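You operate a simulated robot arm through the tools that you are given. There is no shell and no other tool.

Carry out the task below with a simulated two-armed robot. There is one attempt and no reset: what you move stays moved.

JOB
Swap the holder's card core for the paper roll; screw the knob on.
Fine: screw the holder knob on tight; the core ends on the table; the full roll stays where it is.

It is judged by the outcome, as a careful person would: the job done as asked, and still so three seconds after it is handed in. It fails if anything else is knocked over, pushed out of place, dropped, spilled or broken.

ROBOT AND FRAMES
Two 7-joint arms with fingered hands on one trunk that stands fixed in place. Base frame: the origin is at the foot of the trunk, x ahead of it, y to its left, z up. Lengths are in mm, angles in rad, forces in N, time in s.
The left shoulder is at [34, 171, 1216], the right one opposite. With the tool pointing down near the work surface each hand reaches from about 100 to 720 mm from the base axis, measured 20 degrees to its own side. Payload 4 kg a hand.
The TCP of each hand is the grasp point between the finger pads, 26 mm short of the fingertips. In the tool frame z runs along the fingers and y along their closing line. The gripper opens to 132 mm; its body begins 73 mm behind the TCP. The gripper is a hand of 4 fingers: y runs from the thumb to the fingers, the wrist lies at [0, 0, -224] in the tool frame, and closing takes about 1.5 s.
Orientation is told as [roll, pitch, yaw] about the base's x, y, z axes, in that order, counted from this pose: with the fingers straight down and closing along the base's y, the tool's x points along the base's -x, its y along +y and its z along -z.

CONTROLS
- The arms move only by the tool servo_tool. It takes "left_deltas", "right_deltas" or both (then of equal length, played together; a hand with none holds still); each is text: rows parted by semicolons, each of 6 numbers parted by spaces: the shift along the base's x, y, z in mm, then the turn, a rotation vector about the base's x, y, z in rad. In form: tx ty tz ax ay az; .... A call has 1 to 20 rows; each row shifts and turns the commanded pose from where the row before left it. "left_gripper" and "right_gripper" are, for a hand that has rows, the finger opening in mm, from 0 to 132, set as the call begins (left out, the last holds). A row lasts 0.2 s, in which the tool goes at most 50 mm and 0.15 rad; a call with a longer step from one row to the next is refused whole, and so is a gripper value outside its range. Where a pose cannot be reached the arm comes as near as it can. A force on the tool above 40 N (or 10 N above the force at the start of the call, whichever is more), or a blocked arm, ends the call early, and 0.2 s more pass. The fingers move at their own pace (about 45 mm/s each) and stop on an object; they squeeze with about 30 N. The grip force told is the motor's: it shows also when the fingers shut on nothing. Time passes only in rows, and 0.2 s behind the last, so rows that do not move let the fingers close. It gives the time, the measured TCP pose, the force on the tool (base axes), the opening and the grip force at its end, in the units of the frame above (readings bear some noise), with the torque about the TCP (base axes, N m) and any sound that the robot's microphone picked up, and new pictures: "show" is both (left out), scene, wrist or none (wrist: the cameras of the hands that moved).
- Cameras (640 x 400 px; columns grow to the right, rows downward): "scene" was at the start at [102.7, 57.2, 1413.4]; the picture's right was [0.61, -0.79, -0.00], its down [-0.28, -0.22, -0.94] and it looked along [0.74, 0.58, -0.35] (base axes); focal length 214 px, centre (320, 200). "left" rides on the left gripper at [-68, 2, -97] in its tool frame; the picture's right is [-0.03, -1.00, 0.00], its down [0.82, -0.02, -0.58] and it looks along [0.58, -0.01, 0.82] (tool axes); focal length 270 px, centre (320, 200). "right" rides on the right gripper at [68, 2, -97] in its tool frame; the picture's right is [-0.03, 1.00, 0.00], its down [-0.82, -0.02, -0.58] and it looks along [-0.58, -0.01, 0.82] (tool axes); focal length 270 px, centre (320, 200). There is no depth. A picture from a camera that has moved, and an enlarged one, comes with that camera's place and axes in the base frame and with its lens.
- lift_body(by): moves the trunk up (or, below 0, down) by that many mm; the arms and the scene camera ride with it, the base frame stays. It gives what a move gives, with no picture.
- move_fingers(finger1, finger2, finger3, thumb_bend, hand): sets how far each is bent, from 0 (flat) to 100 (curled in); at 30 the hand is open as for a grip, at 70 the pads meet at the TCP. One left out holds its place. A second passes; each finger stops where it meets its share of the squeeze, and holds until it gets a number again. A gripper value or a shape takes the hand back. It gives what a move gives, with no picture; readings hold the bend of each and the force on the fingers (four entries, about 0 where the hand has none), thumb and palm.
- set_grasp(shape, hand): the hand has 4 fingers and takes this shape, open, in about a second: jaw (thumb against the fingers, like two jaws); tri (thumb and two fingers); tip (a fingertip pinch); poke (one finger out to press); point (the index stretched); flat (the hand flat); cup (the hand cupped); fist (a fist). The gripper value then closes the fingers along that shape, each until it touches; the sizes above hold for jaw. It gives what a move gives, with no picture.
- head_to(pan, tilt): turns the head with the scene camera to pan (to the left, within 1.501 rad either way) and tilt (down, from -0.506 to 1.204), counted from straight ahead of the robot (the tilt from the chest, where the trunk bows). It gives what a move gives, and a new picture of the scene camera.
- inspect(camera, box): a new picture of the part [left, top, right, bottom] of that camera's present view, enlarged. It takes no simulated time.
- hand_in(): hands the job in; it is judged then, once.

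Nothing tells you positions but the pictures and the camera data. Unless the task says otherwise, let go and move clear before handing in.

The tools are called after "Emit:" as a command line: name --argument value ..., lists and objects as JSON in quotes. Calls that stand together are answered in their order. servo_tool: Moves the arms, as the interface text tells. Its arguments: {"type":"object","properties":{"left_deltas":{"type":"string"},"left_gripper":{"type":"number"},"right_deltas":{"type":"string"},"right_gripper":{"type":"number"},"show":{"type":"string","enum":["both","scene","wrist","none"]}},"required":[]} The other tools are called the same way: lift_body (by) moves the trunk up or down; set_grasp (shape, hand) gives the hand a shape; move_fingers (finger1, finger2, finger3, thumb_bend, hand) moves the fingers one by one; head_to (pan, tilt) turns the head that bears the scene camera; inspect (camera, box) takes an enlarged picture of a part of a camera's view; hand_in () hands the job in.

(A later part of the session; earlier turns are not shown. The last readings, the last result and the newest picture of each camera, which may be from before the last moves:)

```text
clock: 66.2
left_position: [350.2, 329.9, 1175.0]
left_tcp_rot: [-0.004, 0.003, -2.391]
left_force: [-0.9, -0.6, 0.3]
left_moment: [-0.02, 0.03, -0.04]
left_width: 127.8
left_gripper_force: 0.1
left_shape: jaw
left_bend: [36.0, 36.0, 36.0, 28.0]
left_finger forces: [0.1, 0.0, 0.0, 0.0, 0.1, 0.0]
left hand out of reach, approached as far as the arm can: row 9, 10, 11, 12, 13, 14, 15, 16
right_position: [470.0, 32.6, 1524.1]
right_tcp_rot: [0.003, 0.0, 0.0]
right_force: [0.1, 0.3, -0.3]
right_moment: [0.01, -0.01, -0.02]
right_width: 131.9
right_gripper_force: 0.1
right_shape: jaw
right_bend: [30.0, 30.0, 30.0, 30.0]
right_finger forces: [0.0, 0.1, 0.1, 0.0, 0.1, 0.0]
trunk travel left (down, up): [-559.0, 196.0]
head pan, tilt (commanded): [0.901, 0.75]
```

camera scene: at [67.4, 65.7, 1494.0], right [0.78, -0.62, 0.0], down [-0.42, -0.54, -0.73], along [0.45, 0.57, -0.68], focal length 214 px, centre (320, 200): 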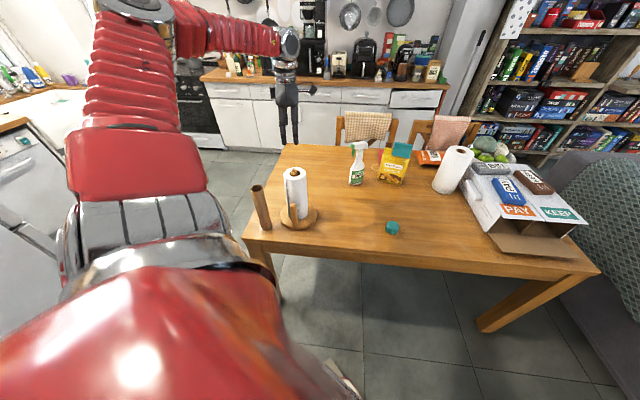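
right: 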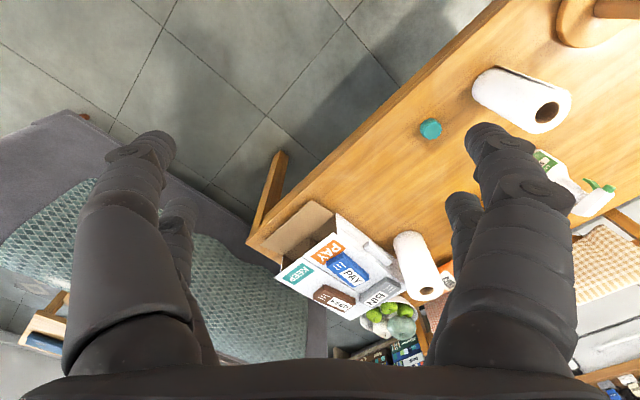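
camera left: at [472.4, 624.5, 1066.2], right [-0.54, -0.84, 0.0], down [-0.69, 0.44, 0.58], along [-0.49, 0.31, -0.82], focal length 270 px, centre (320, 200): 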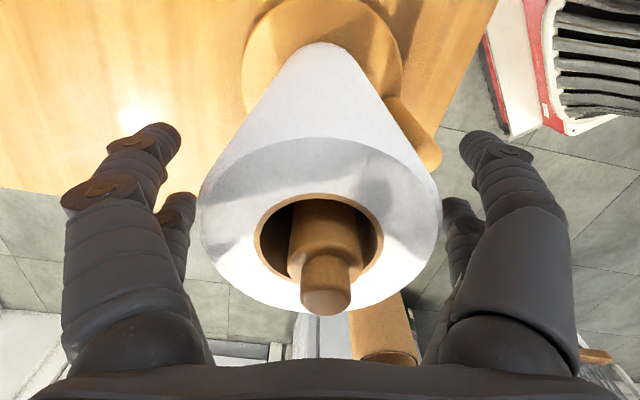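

Turning below about -1.2 pulled the hand away (high up, nothing touched), so the usable yaw at the post is about -1.1 to +3.0. I'll turn the hand back and look at where things are.

Emit:
servo_tool --left_deltas "0 0 0 0 0 0.15;0 0 0 0 0 0.15;0 0 0 0 0 0.15;0 0 0 0 0 0.15;0 0 0 0 0 0.15;0 0 0 0 0 0.15;0 0 0 0 0 0.15;0 0 0 0 0 0.15;0 0 0 0 0 0.15;0 0 0 0 0 0.15;0 0 0 0 0 0.15;0 0 0 0 0 0.15;0 0 0 0 0 0.15;0 0 0 0 0 0.15;0 0 0 0 0 0.15;0 0 0 0 0 0.15"

```text
clock: 69.6
left_position: [350.7, 330.7, 1174.6]
left_tcp_rot: [-0.001, -0.002, 0.005]
left_force: [0.2, 0.5, -0.2]
left_moment: [-0.02, 0.0, 0.03]
left_width: 128.1
left_gripper_force: 0.1
left_shape: jaw
left_bend: [36.0, 36.0, 36.0, 28.0]
left_finger forces: [0.1, 0.0, 0.1, 0.0, 0.0, 0.1]
right_position: [470.1, 32.7, 1522.9]
right_tcp_rot: [-0.003, -0.001, 0.0]
right_force: [0.0, -0.4, -0.2]
right_moment: [0.02, 0.04, -0.01]
right_width: 131.9
right_gripper_force: 0.1
right_shape: jaw
right_bend: [30.0, 30.0, 30.0, 30.0]
right_finger forces: [0.1, 0.0, 0.1, 0.0, 0.0, 0.1]
trunk travel left (down, up): [-559.0, 196.0]
head pan, tilt (commanded): [0.901, 0.75]
camera scene: at [67.1, 64.9, 1494.1], right [0.78, -0.62, 0.0], down [-0.42, -0.53, -0.73], along [0.45, 0.57, -0.68], focal length 214 px, centre (320, 200)
camera left: at [417.8, 332.5, 1271.3], right [0.03, -1.0, 0.0], down [-0.82, -0.02, 0.58], along [-0.58, -0.02, -0.82], focal length 270 px, centre (320, 200)
```

scene: 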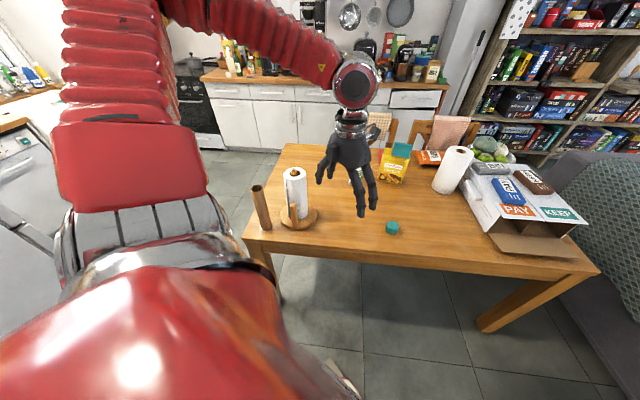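
left: 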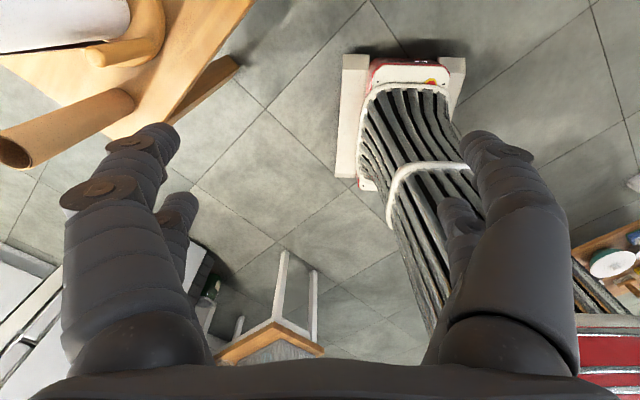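

Everything is still in place. Now the knob: a closer look with the scene camera.

Emit:
inspect --camera "scene" --box '[372, 210, 412, 245]'

Emit:
inspect --camera "scene" --box '[275, 155, 325, 195]'

```text
11.43 times, centred on (392, 228) of scene
camera zoom: at [67.1, 64.9, 1494.1], right [0.78, -0.62, 0.0], down [-0.42, -0.53, -0.73], along [0.45, 0.57, -0.68], focal length 2451 px, centre (-503, -114)
```

zoom: 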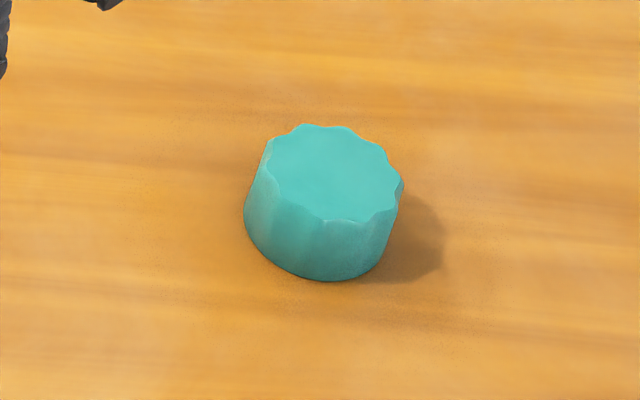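

```text
10.00 times, centred on (300, 175) of scene
camera zoom: at [67.1, 64.9, 1494.1], right [0.78, -0.62, 0.0], down [-0.42, -0.53, -0.73], along [0.45, 0.57, -0.68], focal length 2145 px, centre (520, 450)
```

zoom: 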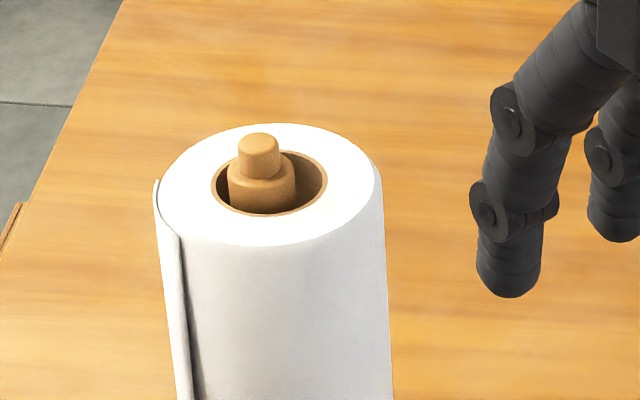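

The knob is a lobed teal cap about 52 mm across and 33 mm high, standing hole-down. I'll carry the open hand over to above it.

Emit:
servo_tool --left_deltas "42.5 2 0 0 0 0.05;42.5 2 0 0 0 0.05;42.5 2 0 0 0 0.05;42.5 2 0 0 0 0.05;42.5 2 0 0 0 0.05;42.5 2 0 0 0 0.05;42.5 2 0 0 0 0.05;42.5 2 0 0 0 0.05;0 0 0 0 0 0"

Emit:
inspect --camera "left" --box '[220, 0, 420, 150]'

```text
clock: 71.6
left_position: [638.5, 358.3, 1179.2]
left_tcp_rot: [-0.001, 0.0, 0.403]
left_force: [0.6, -0.7, 0.4]
left_moment: [0.01, 0.01, -0.01]
left_width: 128.3
left_gripper_force: 0.1
left_shape: jaw
left_bend: [36.0, 36.0, 36.0, 28.0]
left_finger forces: [0.0, 0.1, 0.0, 0.0, 0.0, 0.1]
left hand out of reach, approached as far as the arm can: row 7, 8
right_position: [472.0, 34.3, 1522.8]
right_tcp_rot: [0.0, 0.0, 0.0]
right_force: [0.0, 0.5, 0.1]
right_moment: [-0.01, 0.01, -0.01]
right_width: 131.7
right_gripper_force: 0.0
right_shape: jaw
right_bend: [30.0, 30.0, 30.0, 30.0]
right_finger forces: [0.0, 0.1, 0.0, 0.0, 0.1, 0.0]
trunk travel left (down, up): [-559.0, 196.0]
head pan, tilt (commanded): [0.901, 0.75]
camera scene: at [68.8, 65.1, 1494.0], right [0.78, -0.62, 0.0], down [-0.42, -0.53, -0.73], along [0.45, 0.57, -0.68], focal length 214 px, centre (320, 200)
camera left: at [700.8, 385.6, 1275.8], right [0.41, -0.91, 0.0], down [-0.74, -0.34, 0.58], along [-0.53, -0.24, -0.82], focal length 270 px, centre (320, 200)
```

scene: 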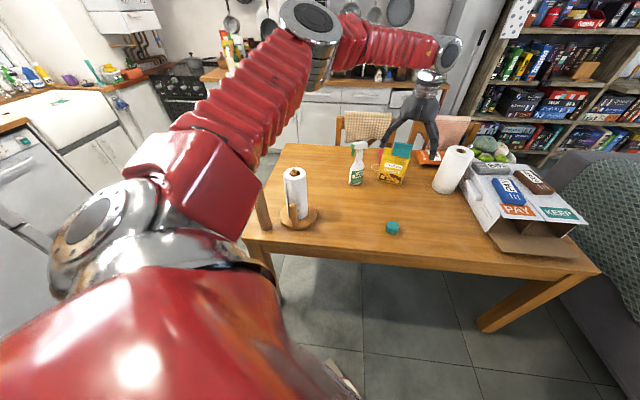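
left: 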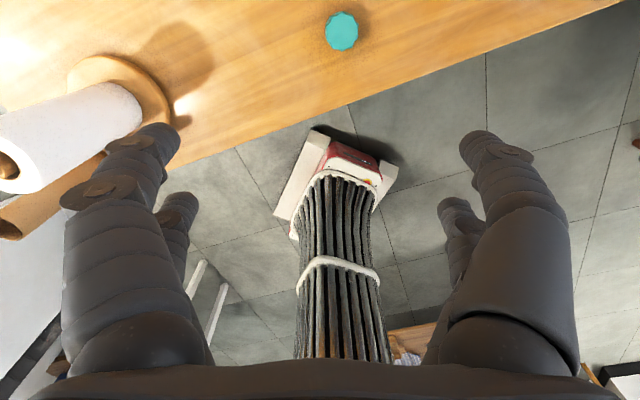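

```text
2.67 times, centred on (320, 75) of left
camera zoom: at [700.8, 385.6, 1275.8], right [0.41, -0.91, 0.0], down [-0.74, -0.34, 0.58], along [-0.53, -0.24, -0.82], focal length 721 px, centre (320, 533)
```

zoom: 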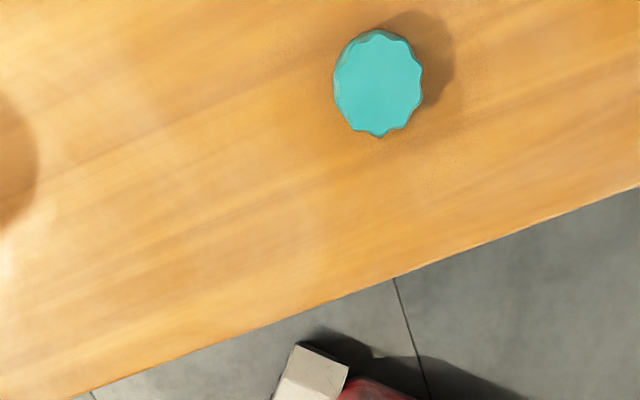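

At this height the arm runs out at about x 638, short of the knob (about 690, 344). I'll lower the trunk so the wrist is level with the shoulder, which should extend the reach.

Emit:
lift_body --by -300

Emit:
servo_tool --left_deltas "15 -4 0 0 0 0;15 -4 0 0 0 0;15 -4 0 0 0 0;0 0 0 0 0 0"

```text
clock: 74.6
left_position: [637.4, 357.2, 880.3]
left_tcp_rot: [0.0, 0.001, 0.4]
left_force: [-0.6, 0.9, -0.3]
left_moment: [0.0, -0.03, 0.0]
left_width: 128.0
left_gripper_force: 0.2
left_shape: jaw
left_bend: [36.0, 36.0, 36.0, 28.0]
left_finger forces: [0.0, 0.0, 0.1, 0.0, 0.1, 0.0]
right_position: [468.8, 33.2, 1224.7]
right_tcp_rot: [0.0, -0.001, -0.001]
right_force: [0.4, 0.3, 0.4]
right_moment: [-0.02, -0.03, 0.03]
right_width: 132.0
right_gripper_force: 0.1
right_shape: jaw
right_bend: [30.0, 30.0, 30.0, 30.0]
right_finger forces: [0.1, 0.0, 0.0, 0.0, 0.0, 0.1]
trunk travel left (down, up): [-259.0, 496.0]
head pan, tilt (commanded): [0.901, 0.75]
```

```text
clock: 75.6
left_position: [682.5, 344.4, 880.5]
left_tcp_rot: [-0.001, -0.001, 0.4]
left_force: [-0.6, -0.4, 0.0]
left_moment: [-0.01, -0.02, 0.02]
left_width: 128.0
left_gripper_force: 0.1
left_shape: jaw
left_bend: [36.0, 36.0, 36.0, 28.0]
left_finger forces: [0.0, 0.0, 0.0, 0.1, 0.0, 0.1]
right_position: [469.1, 33.7, 1223.7]
right_tcp_rot: [0.002, -0.001, -0.001]
right_force: [-0.1, 0.0, 0.3]
right_moment: [0.02, -0.05, -0.01]
right_width: 131.9
right_gripper_force: 0.0
right_shape: jaw
right_bend: [30.0, 30.0, 30.0, 30.0]
right_finger forces: [0.1, 0.0, 0.0, 0.1, 0.0, 0.1]
trunk travel left (down, up): [-259.0, 496.0]
head pan, tilt (commanded): [0.901, 0.75]
camera scene: at [133.7, 64.9, 1190.3], right [0.78, -0.62, 0.0], down [-0.42, -0.53, -0.73], along [0.45, 0.57, -0.68], focal length 214 px, centre (320, 200)
camera left: at [744.8, 372.8, 976.3], right [0.41, -0.91, 0.0], down [-0.74, -0.34, 0.58], along [-0.53, -0.24, -0.82], focal length 270 px, centre (320, 200)
```

scene: 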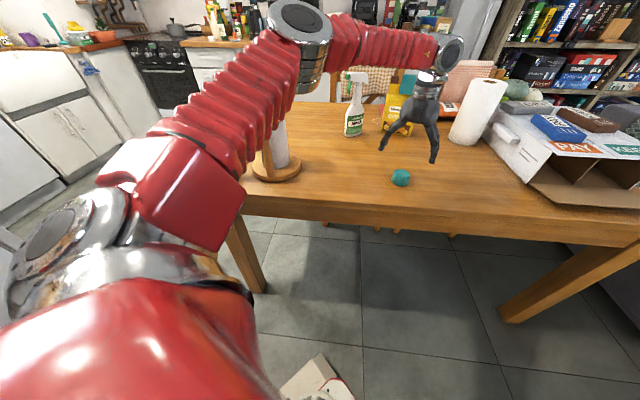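
left: 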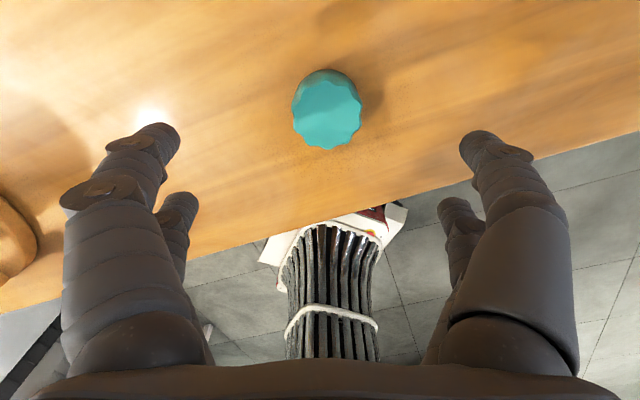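

Lowering brought the shoulders forward too, and the hand now reaches. I'll zoom on the knob to centre on it.

Emit:
inspect --camera "left" --box '[260, 50, 400, 160]'

Emit:
inspect --camera "scene" --box '[370, 140, 440, 200]'

```text
3.64 times, centred on (330, 105) of left
camera zoom: at [744.8, 372.8, 976.3], right [0.41, -0.91, 0.0], down [-0.74, -0.34, 0.58], along [-0.53, -0.24, -0.82], focal length 983 px, centre (284, 546)
```

zoom: 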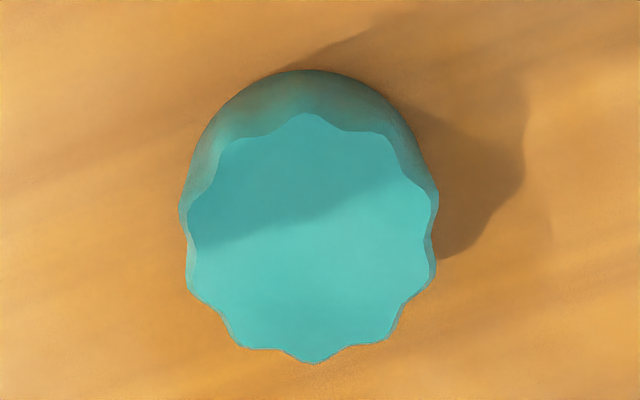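

```text
6.67 times, centred on (405, 170) of scene
camera zoom: at [133.7, 64.9, 1190.3], right [0.78, -0.62, 0.0], down [-0.42, -0.53, -0.73], along [0.45, 0.57, -0.68], focal length 1430 px, centre (-247, 400)
```

zoom: 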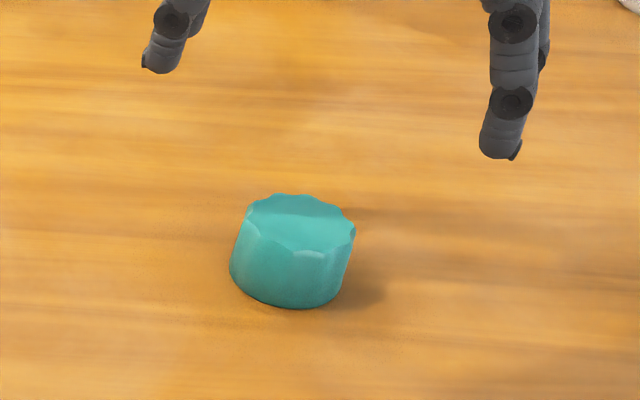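

Knob centre comes out at about (686.5, 341), with the top near z 772. I'll shift over it and descend around it, leaving the fingertips a few mm above the table.

Emit:
servo_tool --left_deltas "3.5 -3.3 -20 0 0 0;0 0 -25 0 0 0;0 0 -20 0 0 0;0 0 -15 0 0 0;0 0 -10 0 0 0;0 0 0 0 0 0" --left_gripper 100

Emit:
inspect --camera "scene" --box '[360, 120, 450, 200]'

```text
clock: 77.0
left_position: [684.9, 342.0, 788.3]
left_tcp_rot: [0.002, 0.001, 0.401]
left_force: [-0.1, -0.1, 0.0]
left_moment: [0.0, 0.02, 0.01]
left_width: 100.5
left_gripper_force: 0.1
left_shape: jaw
left_bend: [63.0, 63.0, 63.0, 50.0]
left_finger forces: [0.1, 0.1, 0.1, 0.0, 0.0, 0.1]
right_position: [470.5, 33.7, 1223.8]
right_tcp_rot: [-0.001, -0.002, 0.001]
right_force: [0.3, -0.6, -0.3]
right_moment: [0.03, -0.02, 0.02]
right_width: 131.7
right_gripper_force: 0.0
right_shape: jaw
right_bend: [30.0, 30.0, 30.0, 30.0]
right_finger forces: [0.0, 0.0, 0.0, 0.1, 0.0, 0.1]
trunk travel left (down, up): [-259.0, 496.0]
head pan, tilt (commanded): [0.901, 0.75]
camera scene: at [134.1, 65.0, 1190.2], right [0.78, -0.62, 0.0], down [-0.42, -0.53, -0.73], along [0.45, 0.57, -0.68], focal length 214 px, centre (320, 200)
camera left: at [747.3, 369.6, 885.4], right [0.41, -0.91, 0.0], down [-0.74, -0.34, 0.58], along [-0.53, -0.24, -0.82], focal length 270 px, centre (320, 200)
```

scene: 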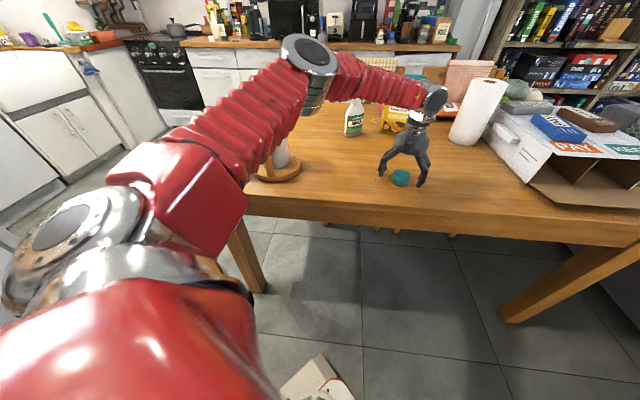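
left: 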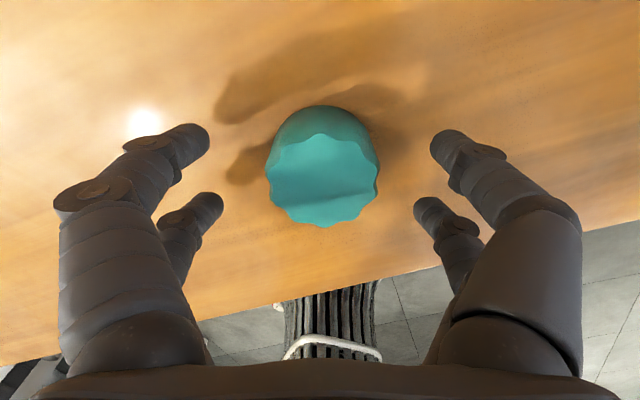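

```text
5.00 times, centred on (405, 160) of scene
camera zoom: at [134.1, 65.0, 1190.2], right [0.78, -0.62, 0.0], down [-0.42, -0.53, -0.73], along [0.45, 0.57, -0.68], focal length 1072 px, centre (-105, 400)
```

zoom: 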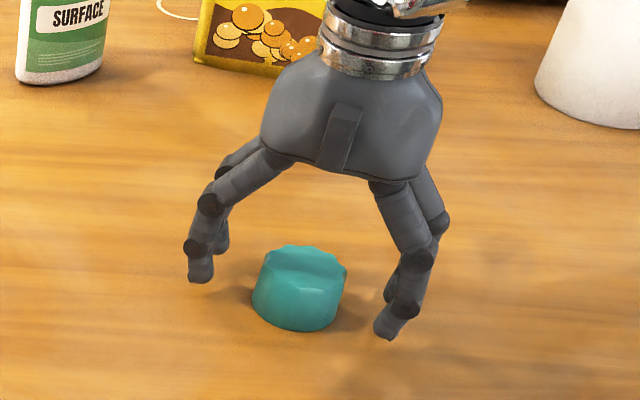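

The knob is centred between the fingers. I'll drop the last 12 mm and close on it.

Emit:
servo_tool --left_deltas "0 0 -6 0 0 0;0 0 -6 0 0 0;0 0 0 0 0 0" --show "wrist"

Emit:
inspect --camera "scene" --box '[360, 120, 450, 200]'

```text
clock: 77.8
left_position: [685.1, 342.1, 776.7]
left_tcp_rot: [0.001, -0.001, 0.4]
left_force: [0.0, 0.1, 0.1]
left_moment: [-0.01, 0.01, 0.01]
left_width: 100.1
left_gripper_force: 0.0
left_shape: jaw
left_bend: [63.0, 63.0, 63.0, 50.0]
left_finger forces: [0.0, 0.1, 0.0, 0.0, 0.0, 0.1]
right_position: [470.6, 33.8, 1224.6]
right_tcp_rot: [0.0, -0.001, 0.0]
right_force: [0.5, -0.4, -0.4]
right_moment: [-0.01, 0.05, -0.05]
right_width: 131.9
right_gripper_force: 0.1
right_shape: jaw
right_bend: [30.0, 30.0, 30.0, 30.0]
right_finger forces: [0.1, 0.0, 0.1, 0.0, 0.0, 0.1]
trunk travel left (down, up): [-259.0, 496.0]
head pan, tilt (commanded): [0.901, 0.75]
camera left: at [747.5, 369.4, 873.5], right [0.41, -0.91, 0.0], down [-0.74, -0.34, 0.58], along [-0.53, -0.24, -0.82], focal length 270 px, centre (320, 200)
```

left: 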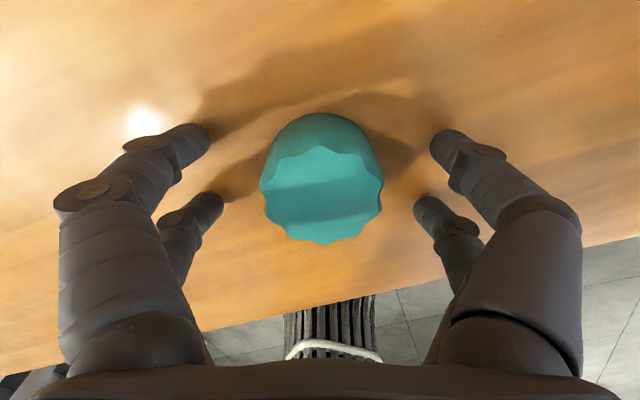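

```text
5.00 times, centred on (405, 160) of scene
camera zoom: at [134.1, 65.0, 1190.2], right [0.78, -0.62, 0.0], down [-0.42, -0.53, -0.73], along [0.45, 0.57, -0.68], focal length 1072 px, centre (-105, 400)
```

zoom: 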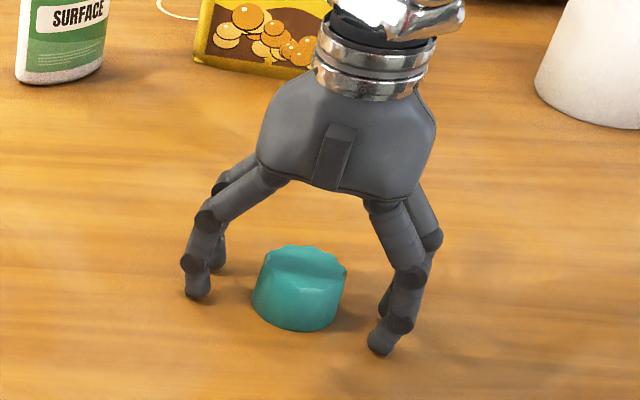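

Fingers are around the knob just above the table; I'll close on it.

Emit:
servo_tool --left_deltas "0 0 0 0 0 0;0 0 0 0 0 0;0 0 0 0 0 0;0 0 0 0 0 0;0 0 0 0 0 0;0 0 0 0 0 0;0 0 0 0 0 0" --left_gripper 20 --show "wrist"

Emit:
inspect --camera "scene" --box '[360, 120, 450, 200]'

```text
clock: 79.4
left_position: [685.1, 341.0, 777.9]
left_tcp_rot: [-0.001, 0.0, 0.4]
left_force: [-0.5, -0.5, -0.3]
left_moment: [0.01, -0.01, 0.02]
left_width: 28.3
left_gripper_force: 30.3
left_shape: jaw
left_bend: [73.0, 73.0, 73.0, 71.0]
left_finger forces: [29.4, 29.3, 25.5, 0.0, 25.6, 0.1]
right_position: [469.7, 33.6, 1223.3]
right_tcp_rot: [-0.001, -0.002, -0.002]
right_force: [0.0, 0.4, 0.1]
right_moment: [0.04, 0.0, 0.02]
right_width: 131.9
right_gripper_force: 0.0
right_shape: jaw
right_bend: [30.0, 30.0, 30.0, 30.0]
right_finger forces: [0.0, 0.0, 0.0, 0.1, 0.0, 0.0]
trunk travel left (down, up): [-259.0, 496.0]
head pan, tilt (commanded): [0.901, 0.75]
camera left: at [747.6, 369.3, 873.5], right [0.41, -0.91, 0.0], down [-0.74, -0.34, 0.58], along [-0.53, -0.24, -0.82], focal length 270 px, centre (320, 200)
```

left: 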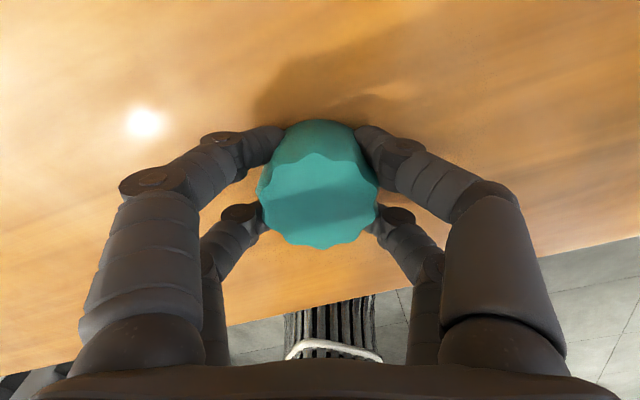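

```text
5.00 times, centred on (405, 160) of scene
camera zoom: at [134.2, 65.0, 1190.2], right [0.78, -0.62, 0.0], down [-0.42, -0.53, -0.73], along [0.45, 0.57, -0.68], focal length 1072 px, centre (-105, 400)
```

zoom: 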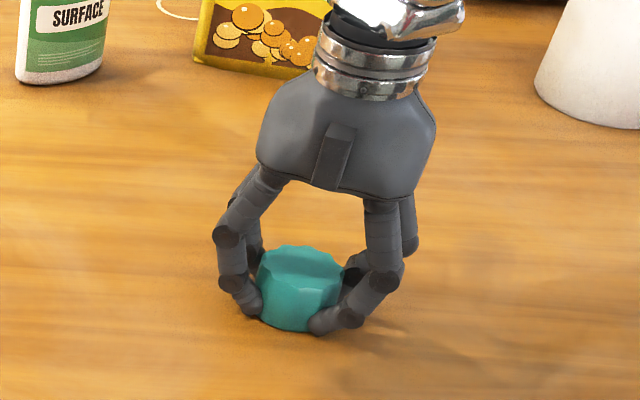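

The knob is held by all four digits. I'll lift it straight up, draw it back, and raise the trunk toward the post height.

Emit:
servo_tool --left_deltas "0 0 10 0 0 0;0 0 20 0 0 0;0 0 25 0 0 0;0 0 25 0 0 0;-30 20 0 0 0 0;-30 20 0 0 0 0;-30 20 0 0 0 0;-30 20 0 0 0 0"

Emit:
lift_body --by 290

```text
clock: 81.2
left_position: [565.2, 421.0, 856.8]
left_tcp_rot: [0.001, 0.001, 0.4]
left_force: [0.1, -0.2, 0.1]
left_moment: [0.01, 0.01, 0.04]
left_width: 28.5
left_gripper_force: 29.9
left_shape: jaw
left_bend: [73.0, 73.0, 73.0, 71.0]
left_finger forces: [30.4, 30.3, 25.9, 0.0, 26.5, 0.0]
right_position: [470.8, 34.1, 1223.1]
right_tcp_rot: [0.0, -0.001, 0.0]
right_force: [0.8, 0.4, 0.4]
right_moment: [0.01, -0.01, 0.0]
right_width: 131.8
right_gripper_force: 0.1
right_shape: jaw
right_bend: [30.0, 30.0, 30.0, 30.0]
right_finger forces: [0.1, 0.0, 0.0, 0.0, 0.1, 0.0]
trunk travel left (down, up): [-259.0, 496.0]
head pan, tilt (commanded): [0.901, 0.75]
camera scene: at [133.5, 65.3, 1190.3], right [0.78, -0.62, 0.0], down [-0.42, -0.53, -0.73], along [0.45, 0.57, -0.68], focal length 214 px, centre (320, 200)
camera left: at [627.8, 448.9, 952.6], right [0.41, -0.91, 0.0], down [-0.74, -0.34, 0.58], along [-0.53, -0.24, -0.82], focal length 270 px, centre (320, 200)
```

scene: 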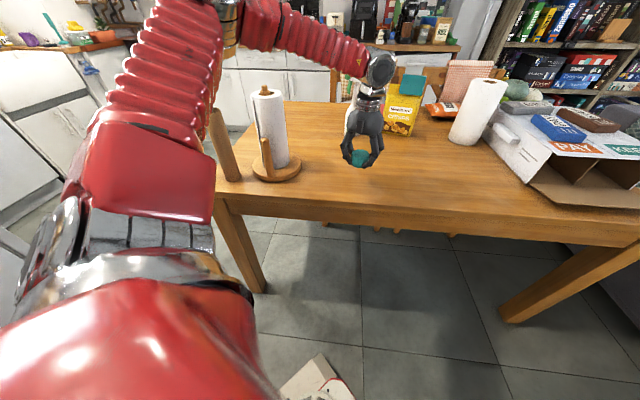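
left: 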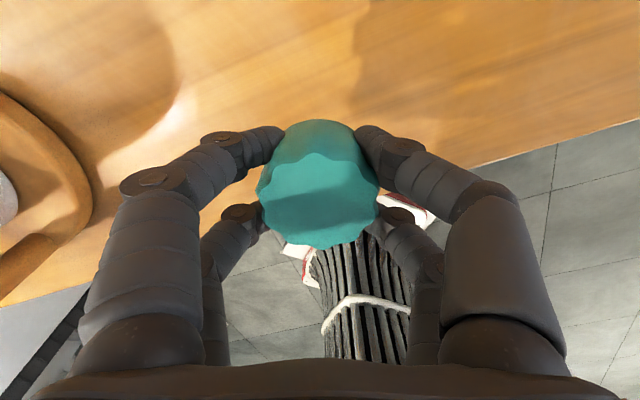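

```text
clock: 84.1
left_position: [565.8, 421.0, 1147.4]
left_tcp_rot: [-0.001, 0.002, 0.4]
left_force: [0.4, 0.0, -0.8]
left_moment: [-0.02, -0.08, -0.03]
left_width: 28.2
left_gripper_force: 30.4
left_shape: jaw
left_bend: [73.0, 73.0, 73.0, 71.0]
left_finger forces: [31.0, 30.8, 26.5, 0.0, 26.8, 0.1]
right_position: [470.7, 33.0, 1512.6]
right_tcp_rot: [-0.001, -0.002, 0.0]
right_force: [0.3, 0.6, 0.3]
right_moment: [0.0, 0.0, -0.01]
right_width: 131.7
right_gripper_force: 0.1
right_shape: jaw
right_bend: [30.0, 30.0, 30.0, 30.0]
right_finger forces: [0.1, 0.0, 0.0, 0.1, 0.1, 0.0]
trunk travel left (down, up): [-549.0, 206.0]
head pan, tilt (commanded): [0.901, 0.75]
```

The knob is up and steady. I'll carry it over the post, staying well above the peg.

Emit:
servo_tool --left_deltas "-25.4 40.3 0 0 0 0;-25.4 40.3 0 0 0 0;-25.4 40.3 0 0 0 0;-25.4 40.3 0 0 0 0;-25.4 40.3 0 0 0 0;-25.4 40.3 0 0 0 0;0 0 0 0 0 0;0 0 0 0 0 0"

Emit:
inspect --camera "scene" --box '[265, 100, 335, 200]'

Emit:
inspect --camera "left" --box '[220, 60, 420, 260]'

```text
clock: 85.9
left_position: [412.0, 664.1, 1147.4]
left_tcp_rot: [0.001, 0.001, 0.403]
left_force: [-0.2, -0.6, -0.2]
left_moment: [0.0, -0.01, 0.0]
left_width: 28.3
left_gripper_force: 29.9
left_shape: jaw
left_bend: [73.0, 73.0, 73.0, 71.0]
left_finger forces: [31.5, 31.4, 26.4, 0.0, 26.9, 0.0]
right_position: [468.2, 34.3, 1513.8]
right_tcp_rot: [0.001, -0.002, 0.001]
right_force: [1.3, 0.0, 0.2]
right_moment: [0.01, -0.01, 0.01]
right_width: 131.8
right_gripper_force: 0.1
right_shape: jaw
right_bend: [30.0, 30.0, 30.0, 30.0]
right_finger forces: [0.0, 0.0, 0.0, 0.1, 0.0, 0.0]
trunk travel left (down, up): [-549.0, 206.0]
head pan, tilt (commanded): [0.901, 0.75]
camera scene: at [67.5, 65.8, 1484.0], right [0.78, -0.62, 0.0], down [-0.42, -0.54, -0.73], along [0.45, 0.57, -0.68], focal length 214 px, centre (320, 200)
camera left: at [473.8, 691.1, 1244.3], right [0.41, -0.91, 0.0], down [-0.74, -0.34, 0.58], along [-0.53, -0.24, -0.82], focal length 270 px, centre (320, 200)
```

scene: 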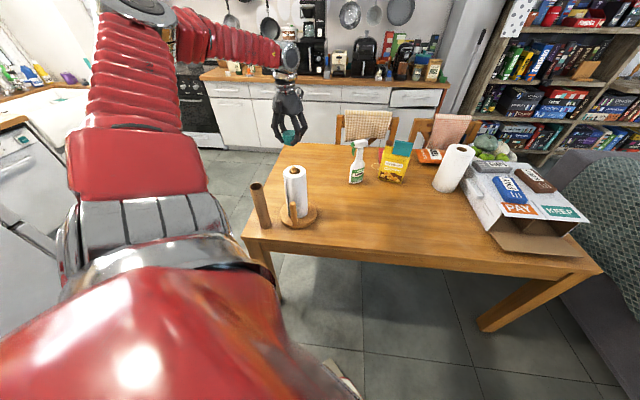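
left: 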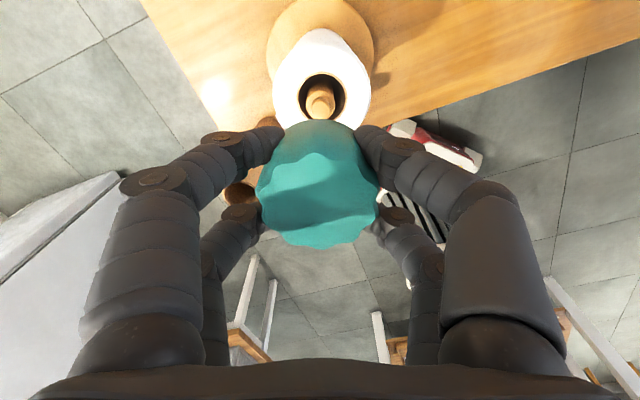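

```text
4.00 times, centred on (300, 150) of scene
camera zoom: at [67.5, 65.8, 1484.0], right [0.78, -0.62, 0.0], down [-0.42, -0.54, -0.73], along [0.45, 0.57, -0.68], focal length 858 px, centre (400, 400)
```

zoom: 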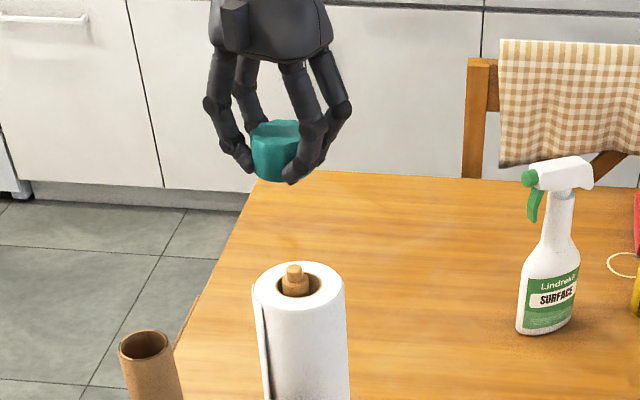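

```text
2.00 times, centred on (320, 160) of left
camera zoom: at [473.8, 691.1, 1244.3], right [0.41, -0.91, 0.0], down [-0.74, -0.34, 0.58], along [-0.53, -0.24, -0.82], focal length 541 px, centre (320, 280)
```

zoom: 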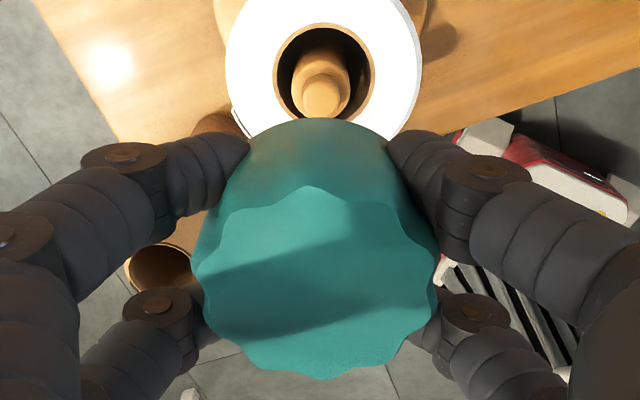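

Both knob and peg are in view. To know exactly how the knob sits in the hand, I'll compare its place in the scene picture at several hand turns, starting with close-ups now.

Emit:
inspect --camera "scene" --box '[272, 120, 312, 145]'

Emit:
inspect --camera "scene" --box '[274, 158, 314, 183]'

```text
16.00 times, centred on (292, 132) of scene
camera zoom: at [67.5, 65.8, 1484.0], right [0.78, -0.62, 0.0], down [-0.42, -0.54, -0.73], along [0.45, 0.57, -0.68], focal length 3432 px, centre (768, 1280)
```

zoom: 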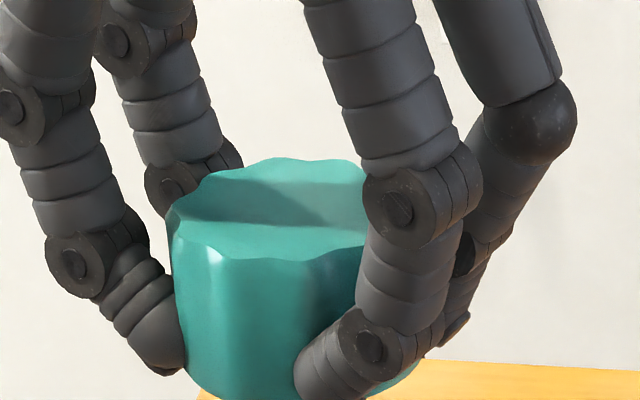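

```text
16.00 times, centred on (294, 170) of scene
camera zoom: at [67.5, 65.8, 1484.0], right [0.78, -0.62, 0.0], down [-0.42, -0.54, -0.73], along [0.45, 0.57, -0.68], focal length 3432 px, centre (736, 672)
```

zoom: 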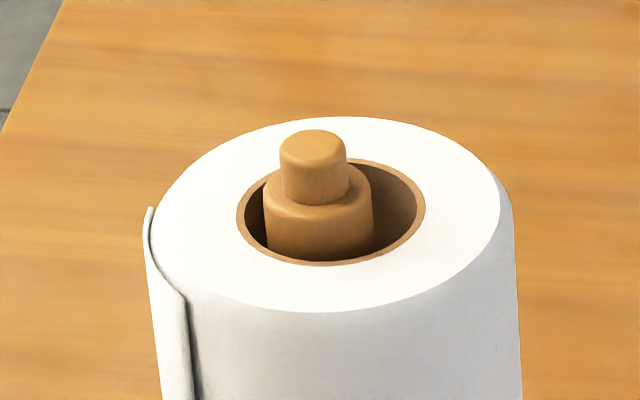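

The close-ups show a roughly 11 mm peg on a shoulder slightly above the roll top. I'll turn the hand to the start of its screwing range (yaw ≈ 3.0) and measure knob and peg again.

Emit:
servo_tool --left_deltas "0 0 0 0 0 0.145;0 0 0 0 0 0.145;0 0 0 0 0 0.145;0 0 0 0 0 0.145;0 0 0 0 0 0.145;0 0 0 0 0 0.145;0 0 0 0 0 0.145;0 0 0 0 0 0.145;0 0 0 0 0 0.145;0 0 0 0 0 0.145;0 0 0 0 0 0.145;0 0 0 0 0 0.145;0 0 0 0 0 0.145;0 0 0 0 0 0.145;0 0 0 0 0 0.145;0 0 0 0 0 0.145;0 0 0 0 0 0.145;0 0 0 0 0 0.145;0 0 0 0 0 0"

Emit:
inspect --camera "scene" --box '[272, 120, 312, 145]'

Emit:
inspect --camera "scene" --box '[274, 158, 314, 183]'

Emit:
inspect --camera "left" --box '[220, 60, 420, 260]'

```text
clock: 89.9
left_position: [413.4, 662.6, 1146.7]
left_tcp_rot: [0.0, -0.002, 3.013]
left_force: [0.6, -0.4, -0.6]
left_moment: [0.0, -0.01, 0.01]
left_width: 28.4
left_gripper_force: 30.3
left_shape: jaw
left_bend: [73.0, 73.0, 73.0, 71.0]
left_finger forces: [32.9, 32.6, 27.2, 0.1, 27.6, 0.0]
right_position: [469.9, 33.9, 1514.1]
right_tcp_rot: [0.0, -0.002, 0.0]
right_force: [-0.3, 0.3, -0.2]
right_moment: [0.0, -0.03, -0.01]
right_width: 131.8
right_gripper_force: 0.0
right_shape: jaw
right_bend: [30.0, 30.0, 30.0, 30.0]
right_finger forces: [0.0, 0.0, 0.0, 0.0, 0.0, 0.0]
trunk travel left (down, up): [-549.0, 206.0]
head pan, tilt (commanded): [0.901, 0.75]
camera scene: at [67.8, 65.1, 1484.0], right [0.78, -0.62, 0.0], down [-0.42, -0.53, -0.73], along [0.45, 0.57, -0.68], focal length 214 px, centre (320, 200)
camera left: at [345.2, 669.9, 1243.9], right [0.1, 0.99, 0.0], down [0.81, -0.08, 0.58], along [0.57, -0.06, -0.82], focal length 270 px, centre (320, 200)
```

scene: 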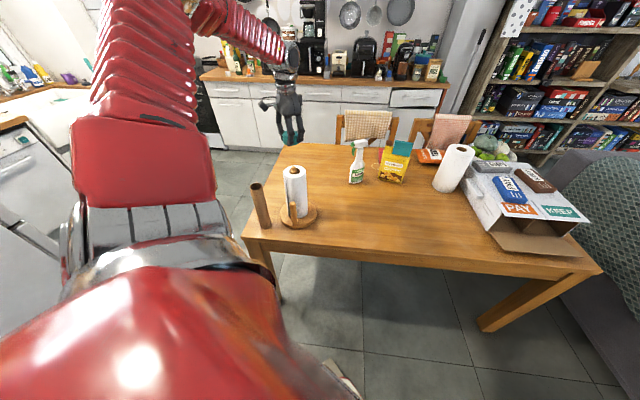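
left: 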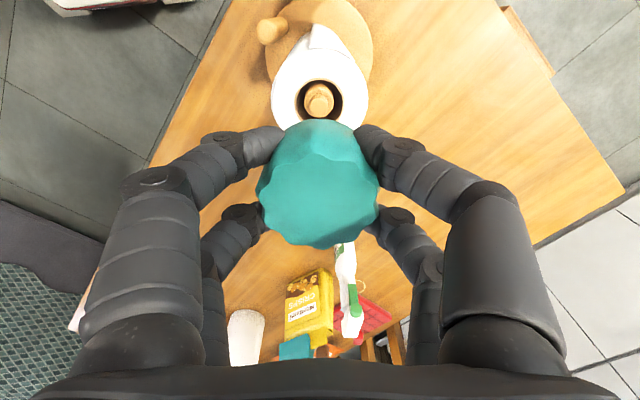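

```text
16.00 times, centred on (292, 132) of scene
camera zoom: at [67.8, 65.1, 1484.0], right [0.78, -0.62, 0.0], down [-0.42, -0.53, -0.73], along [0.45, 0.57, -0.68], focal length 3432 px, centre (768, 1280)
```

zoom: 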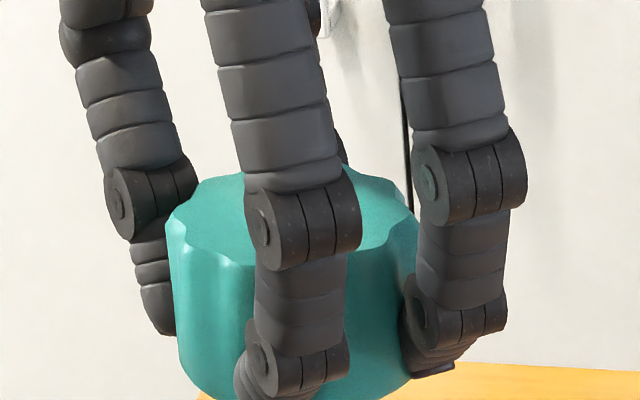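

```text
16.00 times, centred on (294, 170) of scene
camera zoom: at [67.8, 65.1, 1484.0], right [0.78, -0.62, 0.0], down [-0.42, -0.53, -0.73], along [0.45, 0.57, -0.68], focal length 3432 px, centre (736, 672)
```

zoom: 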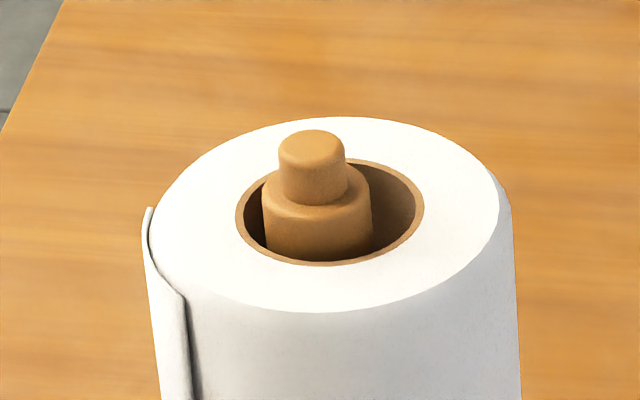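

```text
2.00 times, centred on (320, 160) of left
camera zoom: at [345.2, 669.9, 1243.9], right [0.1, 0.99, 0.0], down [0.81, -0.08, 0.58], along [0.57, -0.06, -0.82], focal length 541 px, centre (320, 280)
```

zoom: 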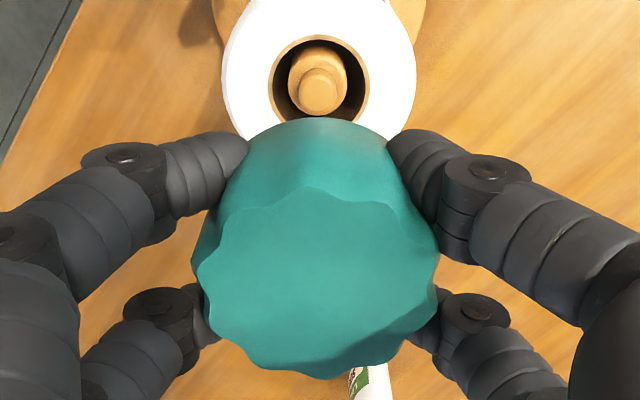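

Knob and peg agree to about a millimetre in both views, and the knob sits centred in the hand. I'll lower to just above the peg and check once more.

Emit:
servo_tool --left_deltas "0.6 0 -25 0 0 0;0 0 -25 0 0 0;0 0 -20 0 0 0;0 0 -10 0 0 0;0 0 0 0 0 0;0 0 0 0 0 0" --show "none"

Emit:
inspect --camera "scene" --box '[270, 140, 318, 170]'

Emit:
inspect --camera "left" --box '[220, 60, 420, 260]'

```text
clock: 91.3
left_position: [414.0, 663.5, 1068.1]
left_tcp_rot: [-0.001, -0.001, 3.011]
left_force: [-0.5, 0.5, -0.8]
left_moment: [0.01, 0.0, 0.04]
left_width: 28.1
left_gripper_force: 29.6
left_shape: jaw
left_bend: [73.0, 73.0, 73.0, 71.0]
left_finger forces: [33.3, 33.1, 27.7, 0.0, 28.0, 0.0]
right_position: [469.9, 33.9, 1513.4]
right_tcp_rot: [-0.001, -0.001, -0.001]
right_force: [0.1, -0.4, -0.1]
right_moment: [0.03, -0.01, -0.02]
right_width: 132.0
right_gripper_force: 0.0
right_shape: jaw
right_bend: [30.0, 30.0, 30.0, 30.0]
right_finger forces: [0.0, 0.0, 0.1, 0.0, 0.1, 0.0]
trunk travel left (down, up): [-549.0, 206.0]
head pan, tilt (commanded): [0.901, 0.75]
```

```text
13.33 times, centred on (294, 155) of scene
camera zoom: at [68.1, 65.2, 1484.0], right [0.78, -0.62, 0.0], down [-0.42, -0.53, -0.73], along [0.45, 0.57, -0.68], focal length 2860 px, centre (667, 800)
```

zoom: 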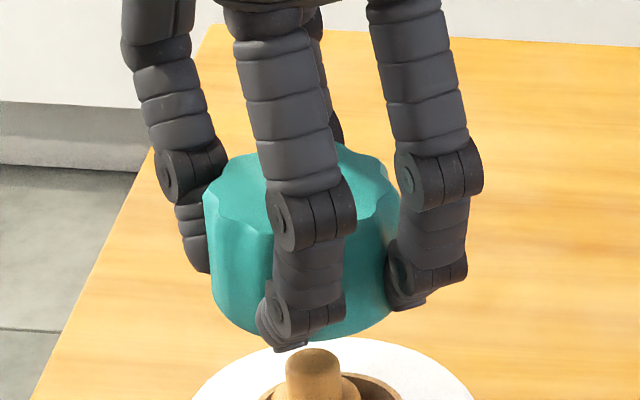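

```text
2.00 times, centred on (320, 160) of left
camera zoom: at [346.3, 670.1, 1163.8], right [0.1, 0.99, 0.0], down [0.81, -0.09, 0.58], along [0.57, -0.06, -0.82], focal length 541 px, centre (320, 280)
```

zoom: 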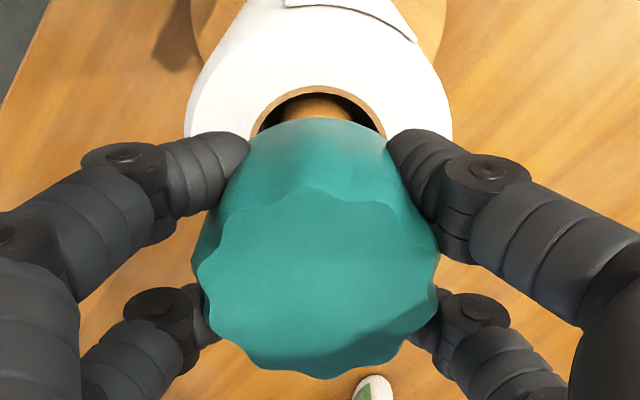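

Lateral alignment is within about 1 mm. I'll nudge 1 mm and lower in small steps until the knob touches the peg.

Emit:
servo_tool --left_deltas "-0.9 0 -5 0 0 0;0 0 -5 0 0 0;0 0 -3 0 0 0;0 0 -3 0 0 0" --show "none"

Emit:
inspect --camera "scene" --box '[270, 140, 318, 170]'

Emit:
servo_tool --left_deltas "0 0 -2 0 0 0;0 0 -2 0 0 0" --show "none"

```text
clock: 92.3
left_position: [413.6, 664.0, 1051.3]
left_tcp_rot: [0.0, -0.002, 3.013]
left_force: [0.4, 0.7, -1.3]
left_moment: [0.03, -0.02, 0.02]
left_width: 28.1
left_gripper_force: 30.2
left_shape: jaw
left_bend: [73.0, 73.0, 73.0, 71.0]
left_finger forces: [33.4, 33.3, 27.9, 0.1, 28.2, 0.0]
right_position: [470.5, 32.7, 1513.7]
right_tcp_rot: [-0.001, -0.001, 0.0]
right_force: [-0.4, -0.1, -0.3]
right_moment: [-0.03, -0.01, 0.01]
right_width: 131.9
right_gripper_force: 0.0
right_shape: jaw
right_bend: [30.0, 30.0, 30.0, 30.0]
right_finger forces: [0.0, 0.0, 0.0, 0.0, 0.0, 0.0]
trunk travel left (down, up): [-549.0, 206.0]
head pan, tilt (commanded): [0.901, 0.75]
```

```text
13.33 times, centred on (294, 155) of scene
camera zoom: at [68.1, 65.1, 1484.0], right [0.78, -0.62, 0.0], down [-0.42, -0.53, -0.73], along [0.45, 0.57, -0.68], focal length 2860 px, centre (667, 800)
```

zoom: 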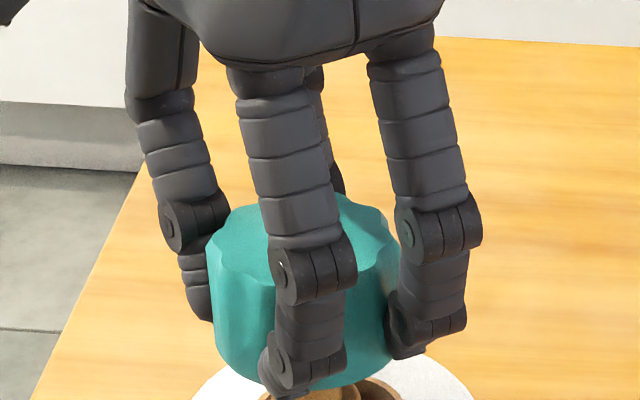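

```text
clock: 92.9
left_position: [413.7, 662.1, 1047.8]
left_tcp_rot: [0.0, 0.001, 3.013]
left_force: [-0.2, 0.6, -0.3]
left_moment: [-0.02, 0.0, 0.0]
left_width: 27.9
left_gripper_force: 30.3
left_shape: jaw
left_bend: [73.0, 73.0, 73.0, 71.0]
left_finger forces: [33.4, 33.2, 28.0, 0.0, 28.2, 0.0]
right_position: [470.9, 33.5, 1513.3]
right_tcp_rot: [0.0, -0.003, -0.001]
right_force: [-0.9, -0.5, 0.2]
right_moment: [0.02, 0.01, -0.03]
right_width: 131.8
right_gripper_force: 0.0
right_shape: jaw
right_bend: [30.0, 30.0, 30.0, 30.0]
right_finger forces: [0.0, 0.0, 0.0, 0.0, 0.0, 0.1]
trunk travel left (down, up): [-549.0, 206.0]
head pan, tilt (commanded): [0.901, 0.75]
```

No contact yet. I'll continue in small steps.

Emit:
servo_tool --left_deltas "0 0 -1.5 0 0 0;0 0 -1.5 0 0 0" --show "none"

Emit:
servo_tool --left_deltas "0 0 -1.5 0 0 0;0 0 -1.5 0 0 0" --show "none"

Emit:
inspect --camera "scene" --box '[270, 145, 318, 175]'

```text
clock: 93.5
left_position: [413.9, 663.1, 1044.5]
left_tcp_rot: [0.0, -0.001, 3.01]
left_force: [-0.3, -0.9, -0.2]
left_moment: [-0.01, 0.0, -0.01]
left_width: 27.9
left_gripper_force: 30.0
left_shape: jaw
left_bend: [73.0, 73.0, 73.0, 71.0]
left_finger forces: [33.4, 33.2, 28.0, 0.0, 28.2, 0.0]
right_position: [469.5, 33.4, 1513.8]
right_tcp_rot: [-0.001, 0.0, 0.0]
right_force: [0.2, -0.5, -0.6]
right_moment: [0.02, 0.01, 0.01]
right_width: 131.8
right_gripper_force: 0.0
right_shape: jaw
right_bend: [30.0, 30.0, 30.0, 30.0]
right_finger forces: [0.1, 0.0, 0.0, 0.0, 0.0, 0.1]
trunk travel left (down, up): [-549.0, 206.0]
head pan, tilt (commanded): [0.901, 0.75]
```

```text
clock: 94.1
left_position: [411.9, 664.0, 1042.7]
left_tcp_rot: [-0.001, 0.0, 3.012]
left_force: [0.4, 0.0, -1.2]
left_moment: [0.02, 0.04, 0.0]
left_width: 27.9
left_gripper_force: 29.9
left_shape: jaw
left_bend: [73.0, 73.0, 73.0, 71.0]
left_finger forces: [33.5, 33.1, 27.8, 0.0, 28.2, 0.0]
right_position: [469.8, 33.2, 1513.4]
right_tcp_rot: [0.0, -0.002, -0.001]
right_force: [0.1, 0.1, 0.0]
right_moment: [0.0, 0.02, 0.03]
right_width: 131.7
right_gripper_force: 0.0
right_shape: jaw
right_bend: [30.0, 30.0, 30.0, 30.0]
right_finger forces: [0.0, 0.0, 0.1, 0.0, 0.0, 0.0]
trunk travel left (down, up): [-549.0, 206.0]
head pan, tilt (commanded): [0.901, 0.75]
```

```text
13.33 times, centred on (294, 160) of scene
camera zoom: at [68.0, 65.1, 1484.0], right [0.78, -0.62, 0.0], down [-0.42, -0.53, -0.73], along [0.45, 0.57, -0.68], focal length 2860 px, centre (667, 733)
```

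zoom: 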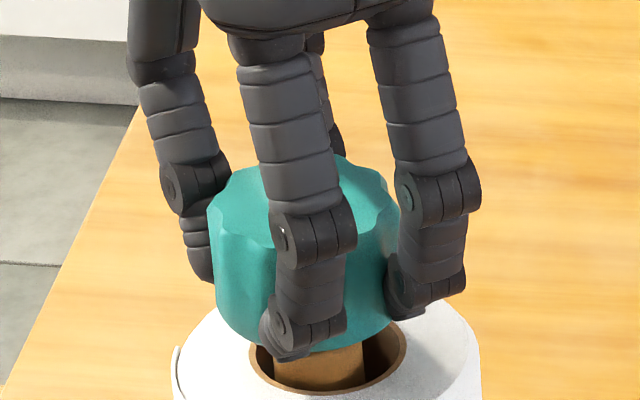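

The post lines up under the knob in this view. I'll keep lowering until there is contact.

Emit:
servo_tool --left_deltas "0 0 -1.5 0 0 0;0 0 -1.5 0 0 0" --show "none"

Emit:
servo_tool --left_deltas "0 0 -1.5 0 0 0;0 0 -1 0 0 0" --show "none"

```text
clock: 94.7
left_position: [413.7, 664.5, 1039.4]
left_tcp_rot: [-0.001, -0.002, 3.01]
left_force: [0.1, -0.6, -1.1]
left_moment: [-0.03, 0.02, -0.01]
left_width: 28.2
left_gripper_force: 30.6
left_shape: jaw
left_bend: [73.0, 73.0, 73.0, 71.0]
left_finger forces: [33.5, 33.4, 28.0, 0.0, 28.2, 0.0]
right_position: [471.4, 33.6, 1514.0]
right_tcp_rot: [0.002, -0.001, 0.0]
right_force: [-0.8, -0.1, 0.4]
right_moment: [0.01, -0.01, 0.02]
right_width: 131.7
right_gripper_force: 0.1
right_shape: jaw
right_bend: [30.0, 30.0, 30.0, 30.0]
right_finger forces: [0.0, 0.0, 0.0, 0.0, 0.0, 0.0]
trunk travel left (down, up): [-549.0, 206.0]
head pan, tilt (commanded): [0.901, 0.75]
```

```text
clock: 95.3
left_position: [412.9, 663.8, 1036.4]
left_tcp_rot: [0.001, 0.0, 3.014]
left_force: [0.0, -0.1, -0.3]
left_moment: [-0.02, -0.02, 0.0]
left_width: 28.0
left_gripper_force: 30.4
left_shape: jaw
left_bend: [73.0, 73.0, 73.0, 71.0]
left_finger forces: [33.5, 33.2, 28.0, 0.0, 28.3, 0.0]
right_position: [470.7, 33.3, 1514.6]
right_tcp_rot: [0.001, -0.004, 0.002]
right_force: [-0.6, -1.1, -0.1]
right_moment: [-0.02, 0.03, 0.01]
right_width: 131.7
right_gripper_force: 0.1
right_shape: jaw
right_bend: [30.0, 30.0, 30.0, 30.0]
right_finger forces: [0.1, 0.0, 0.0, 0.0, 0.1, 0.0]
trunk travel left (down, up): [-549.0, 206.0]
head pan, tilt (commanded): [0.901, 0.75]
```

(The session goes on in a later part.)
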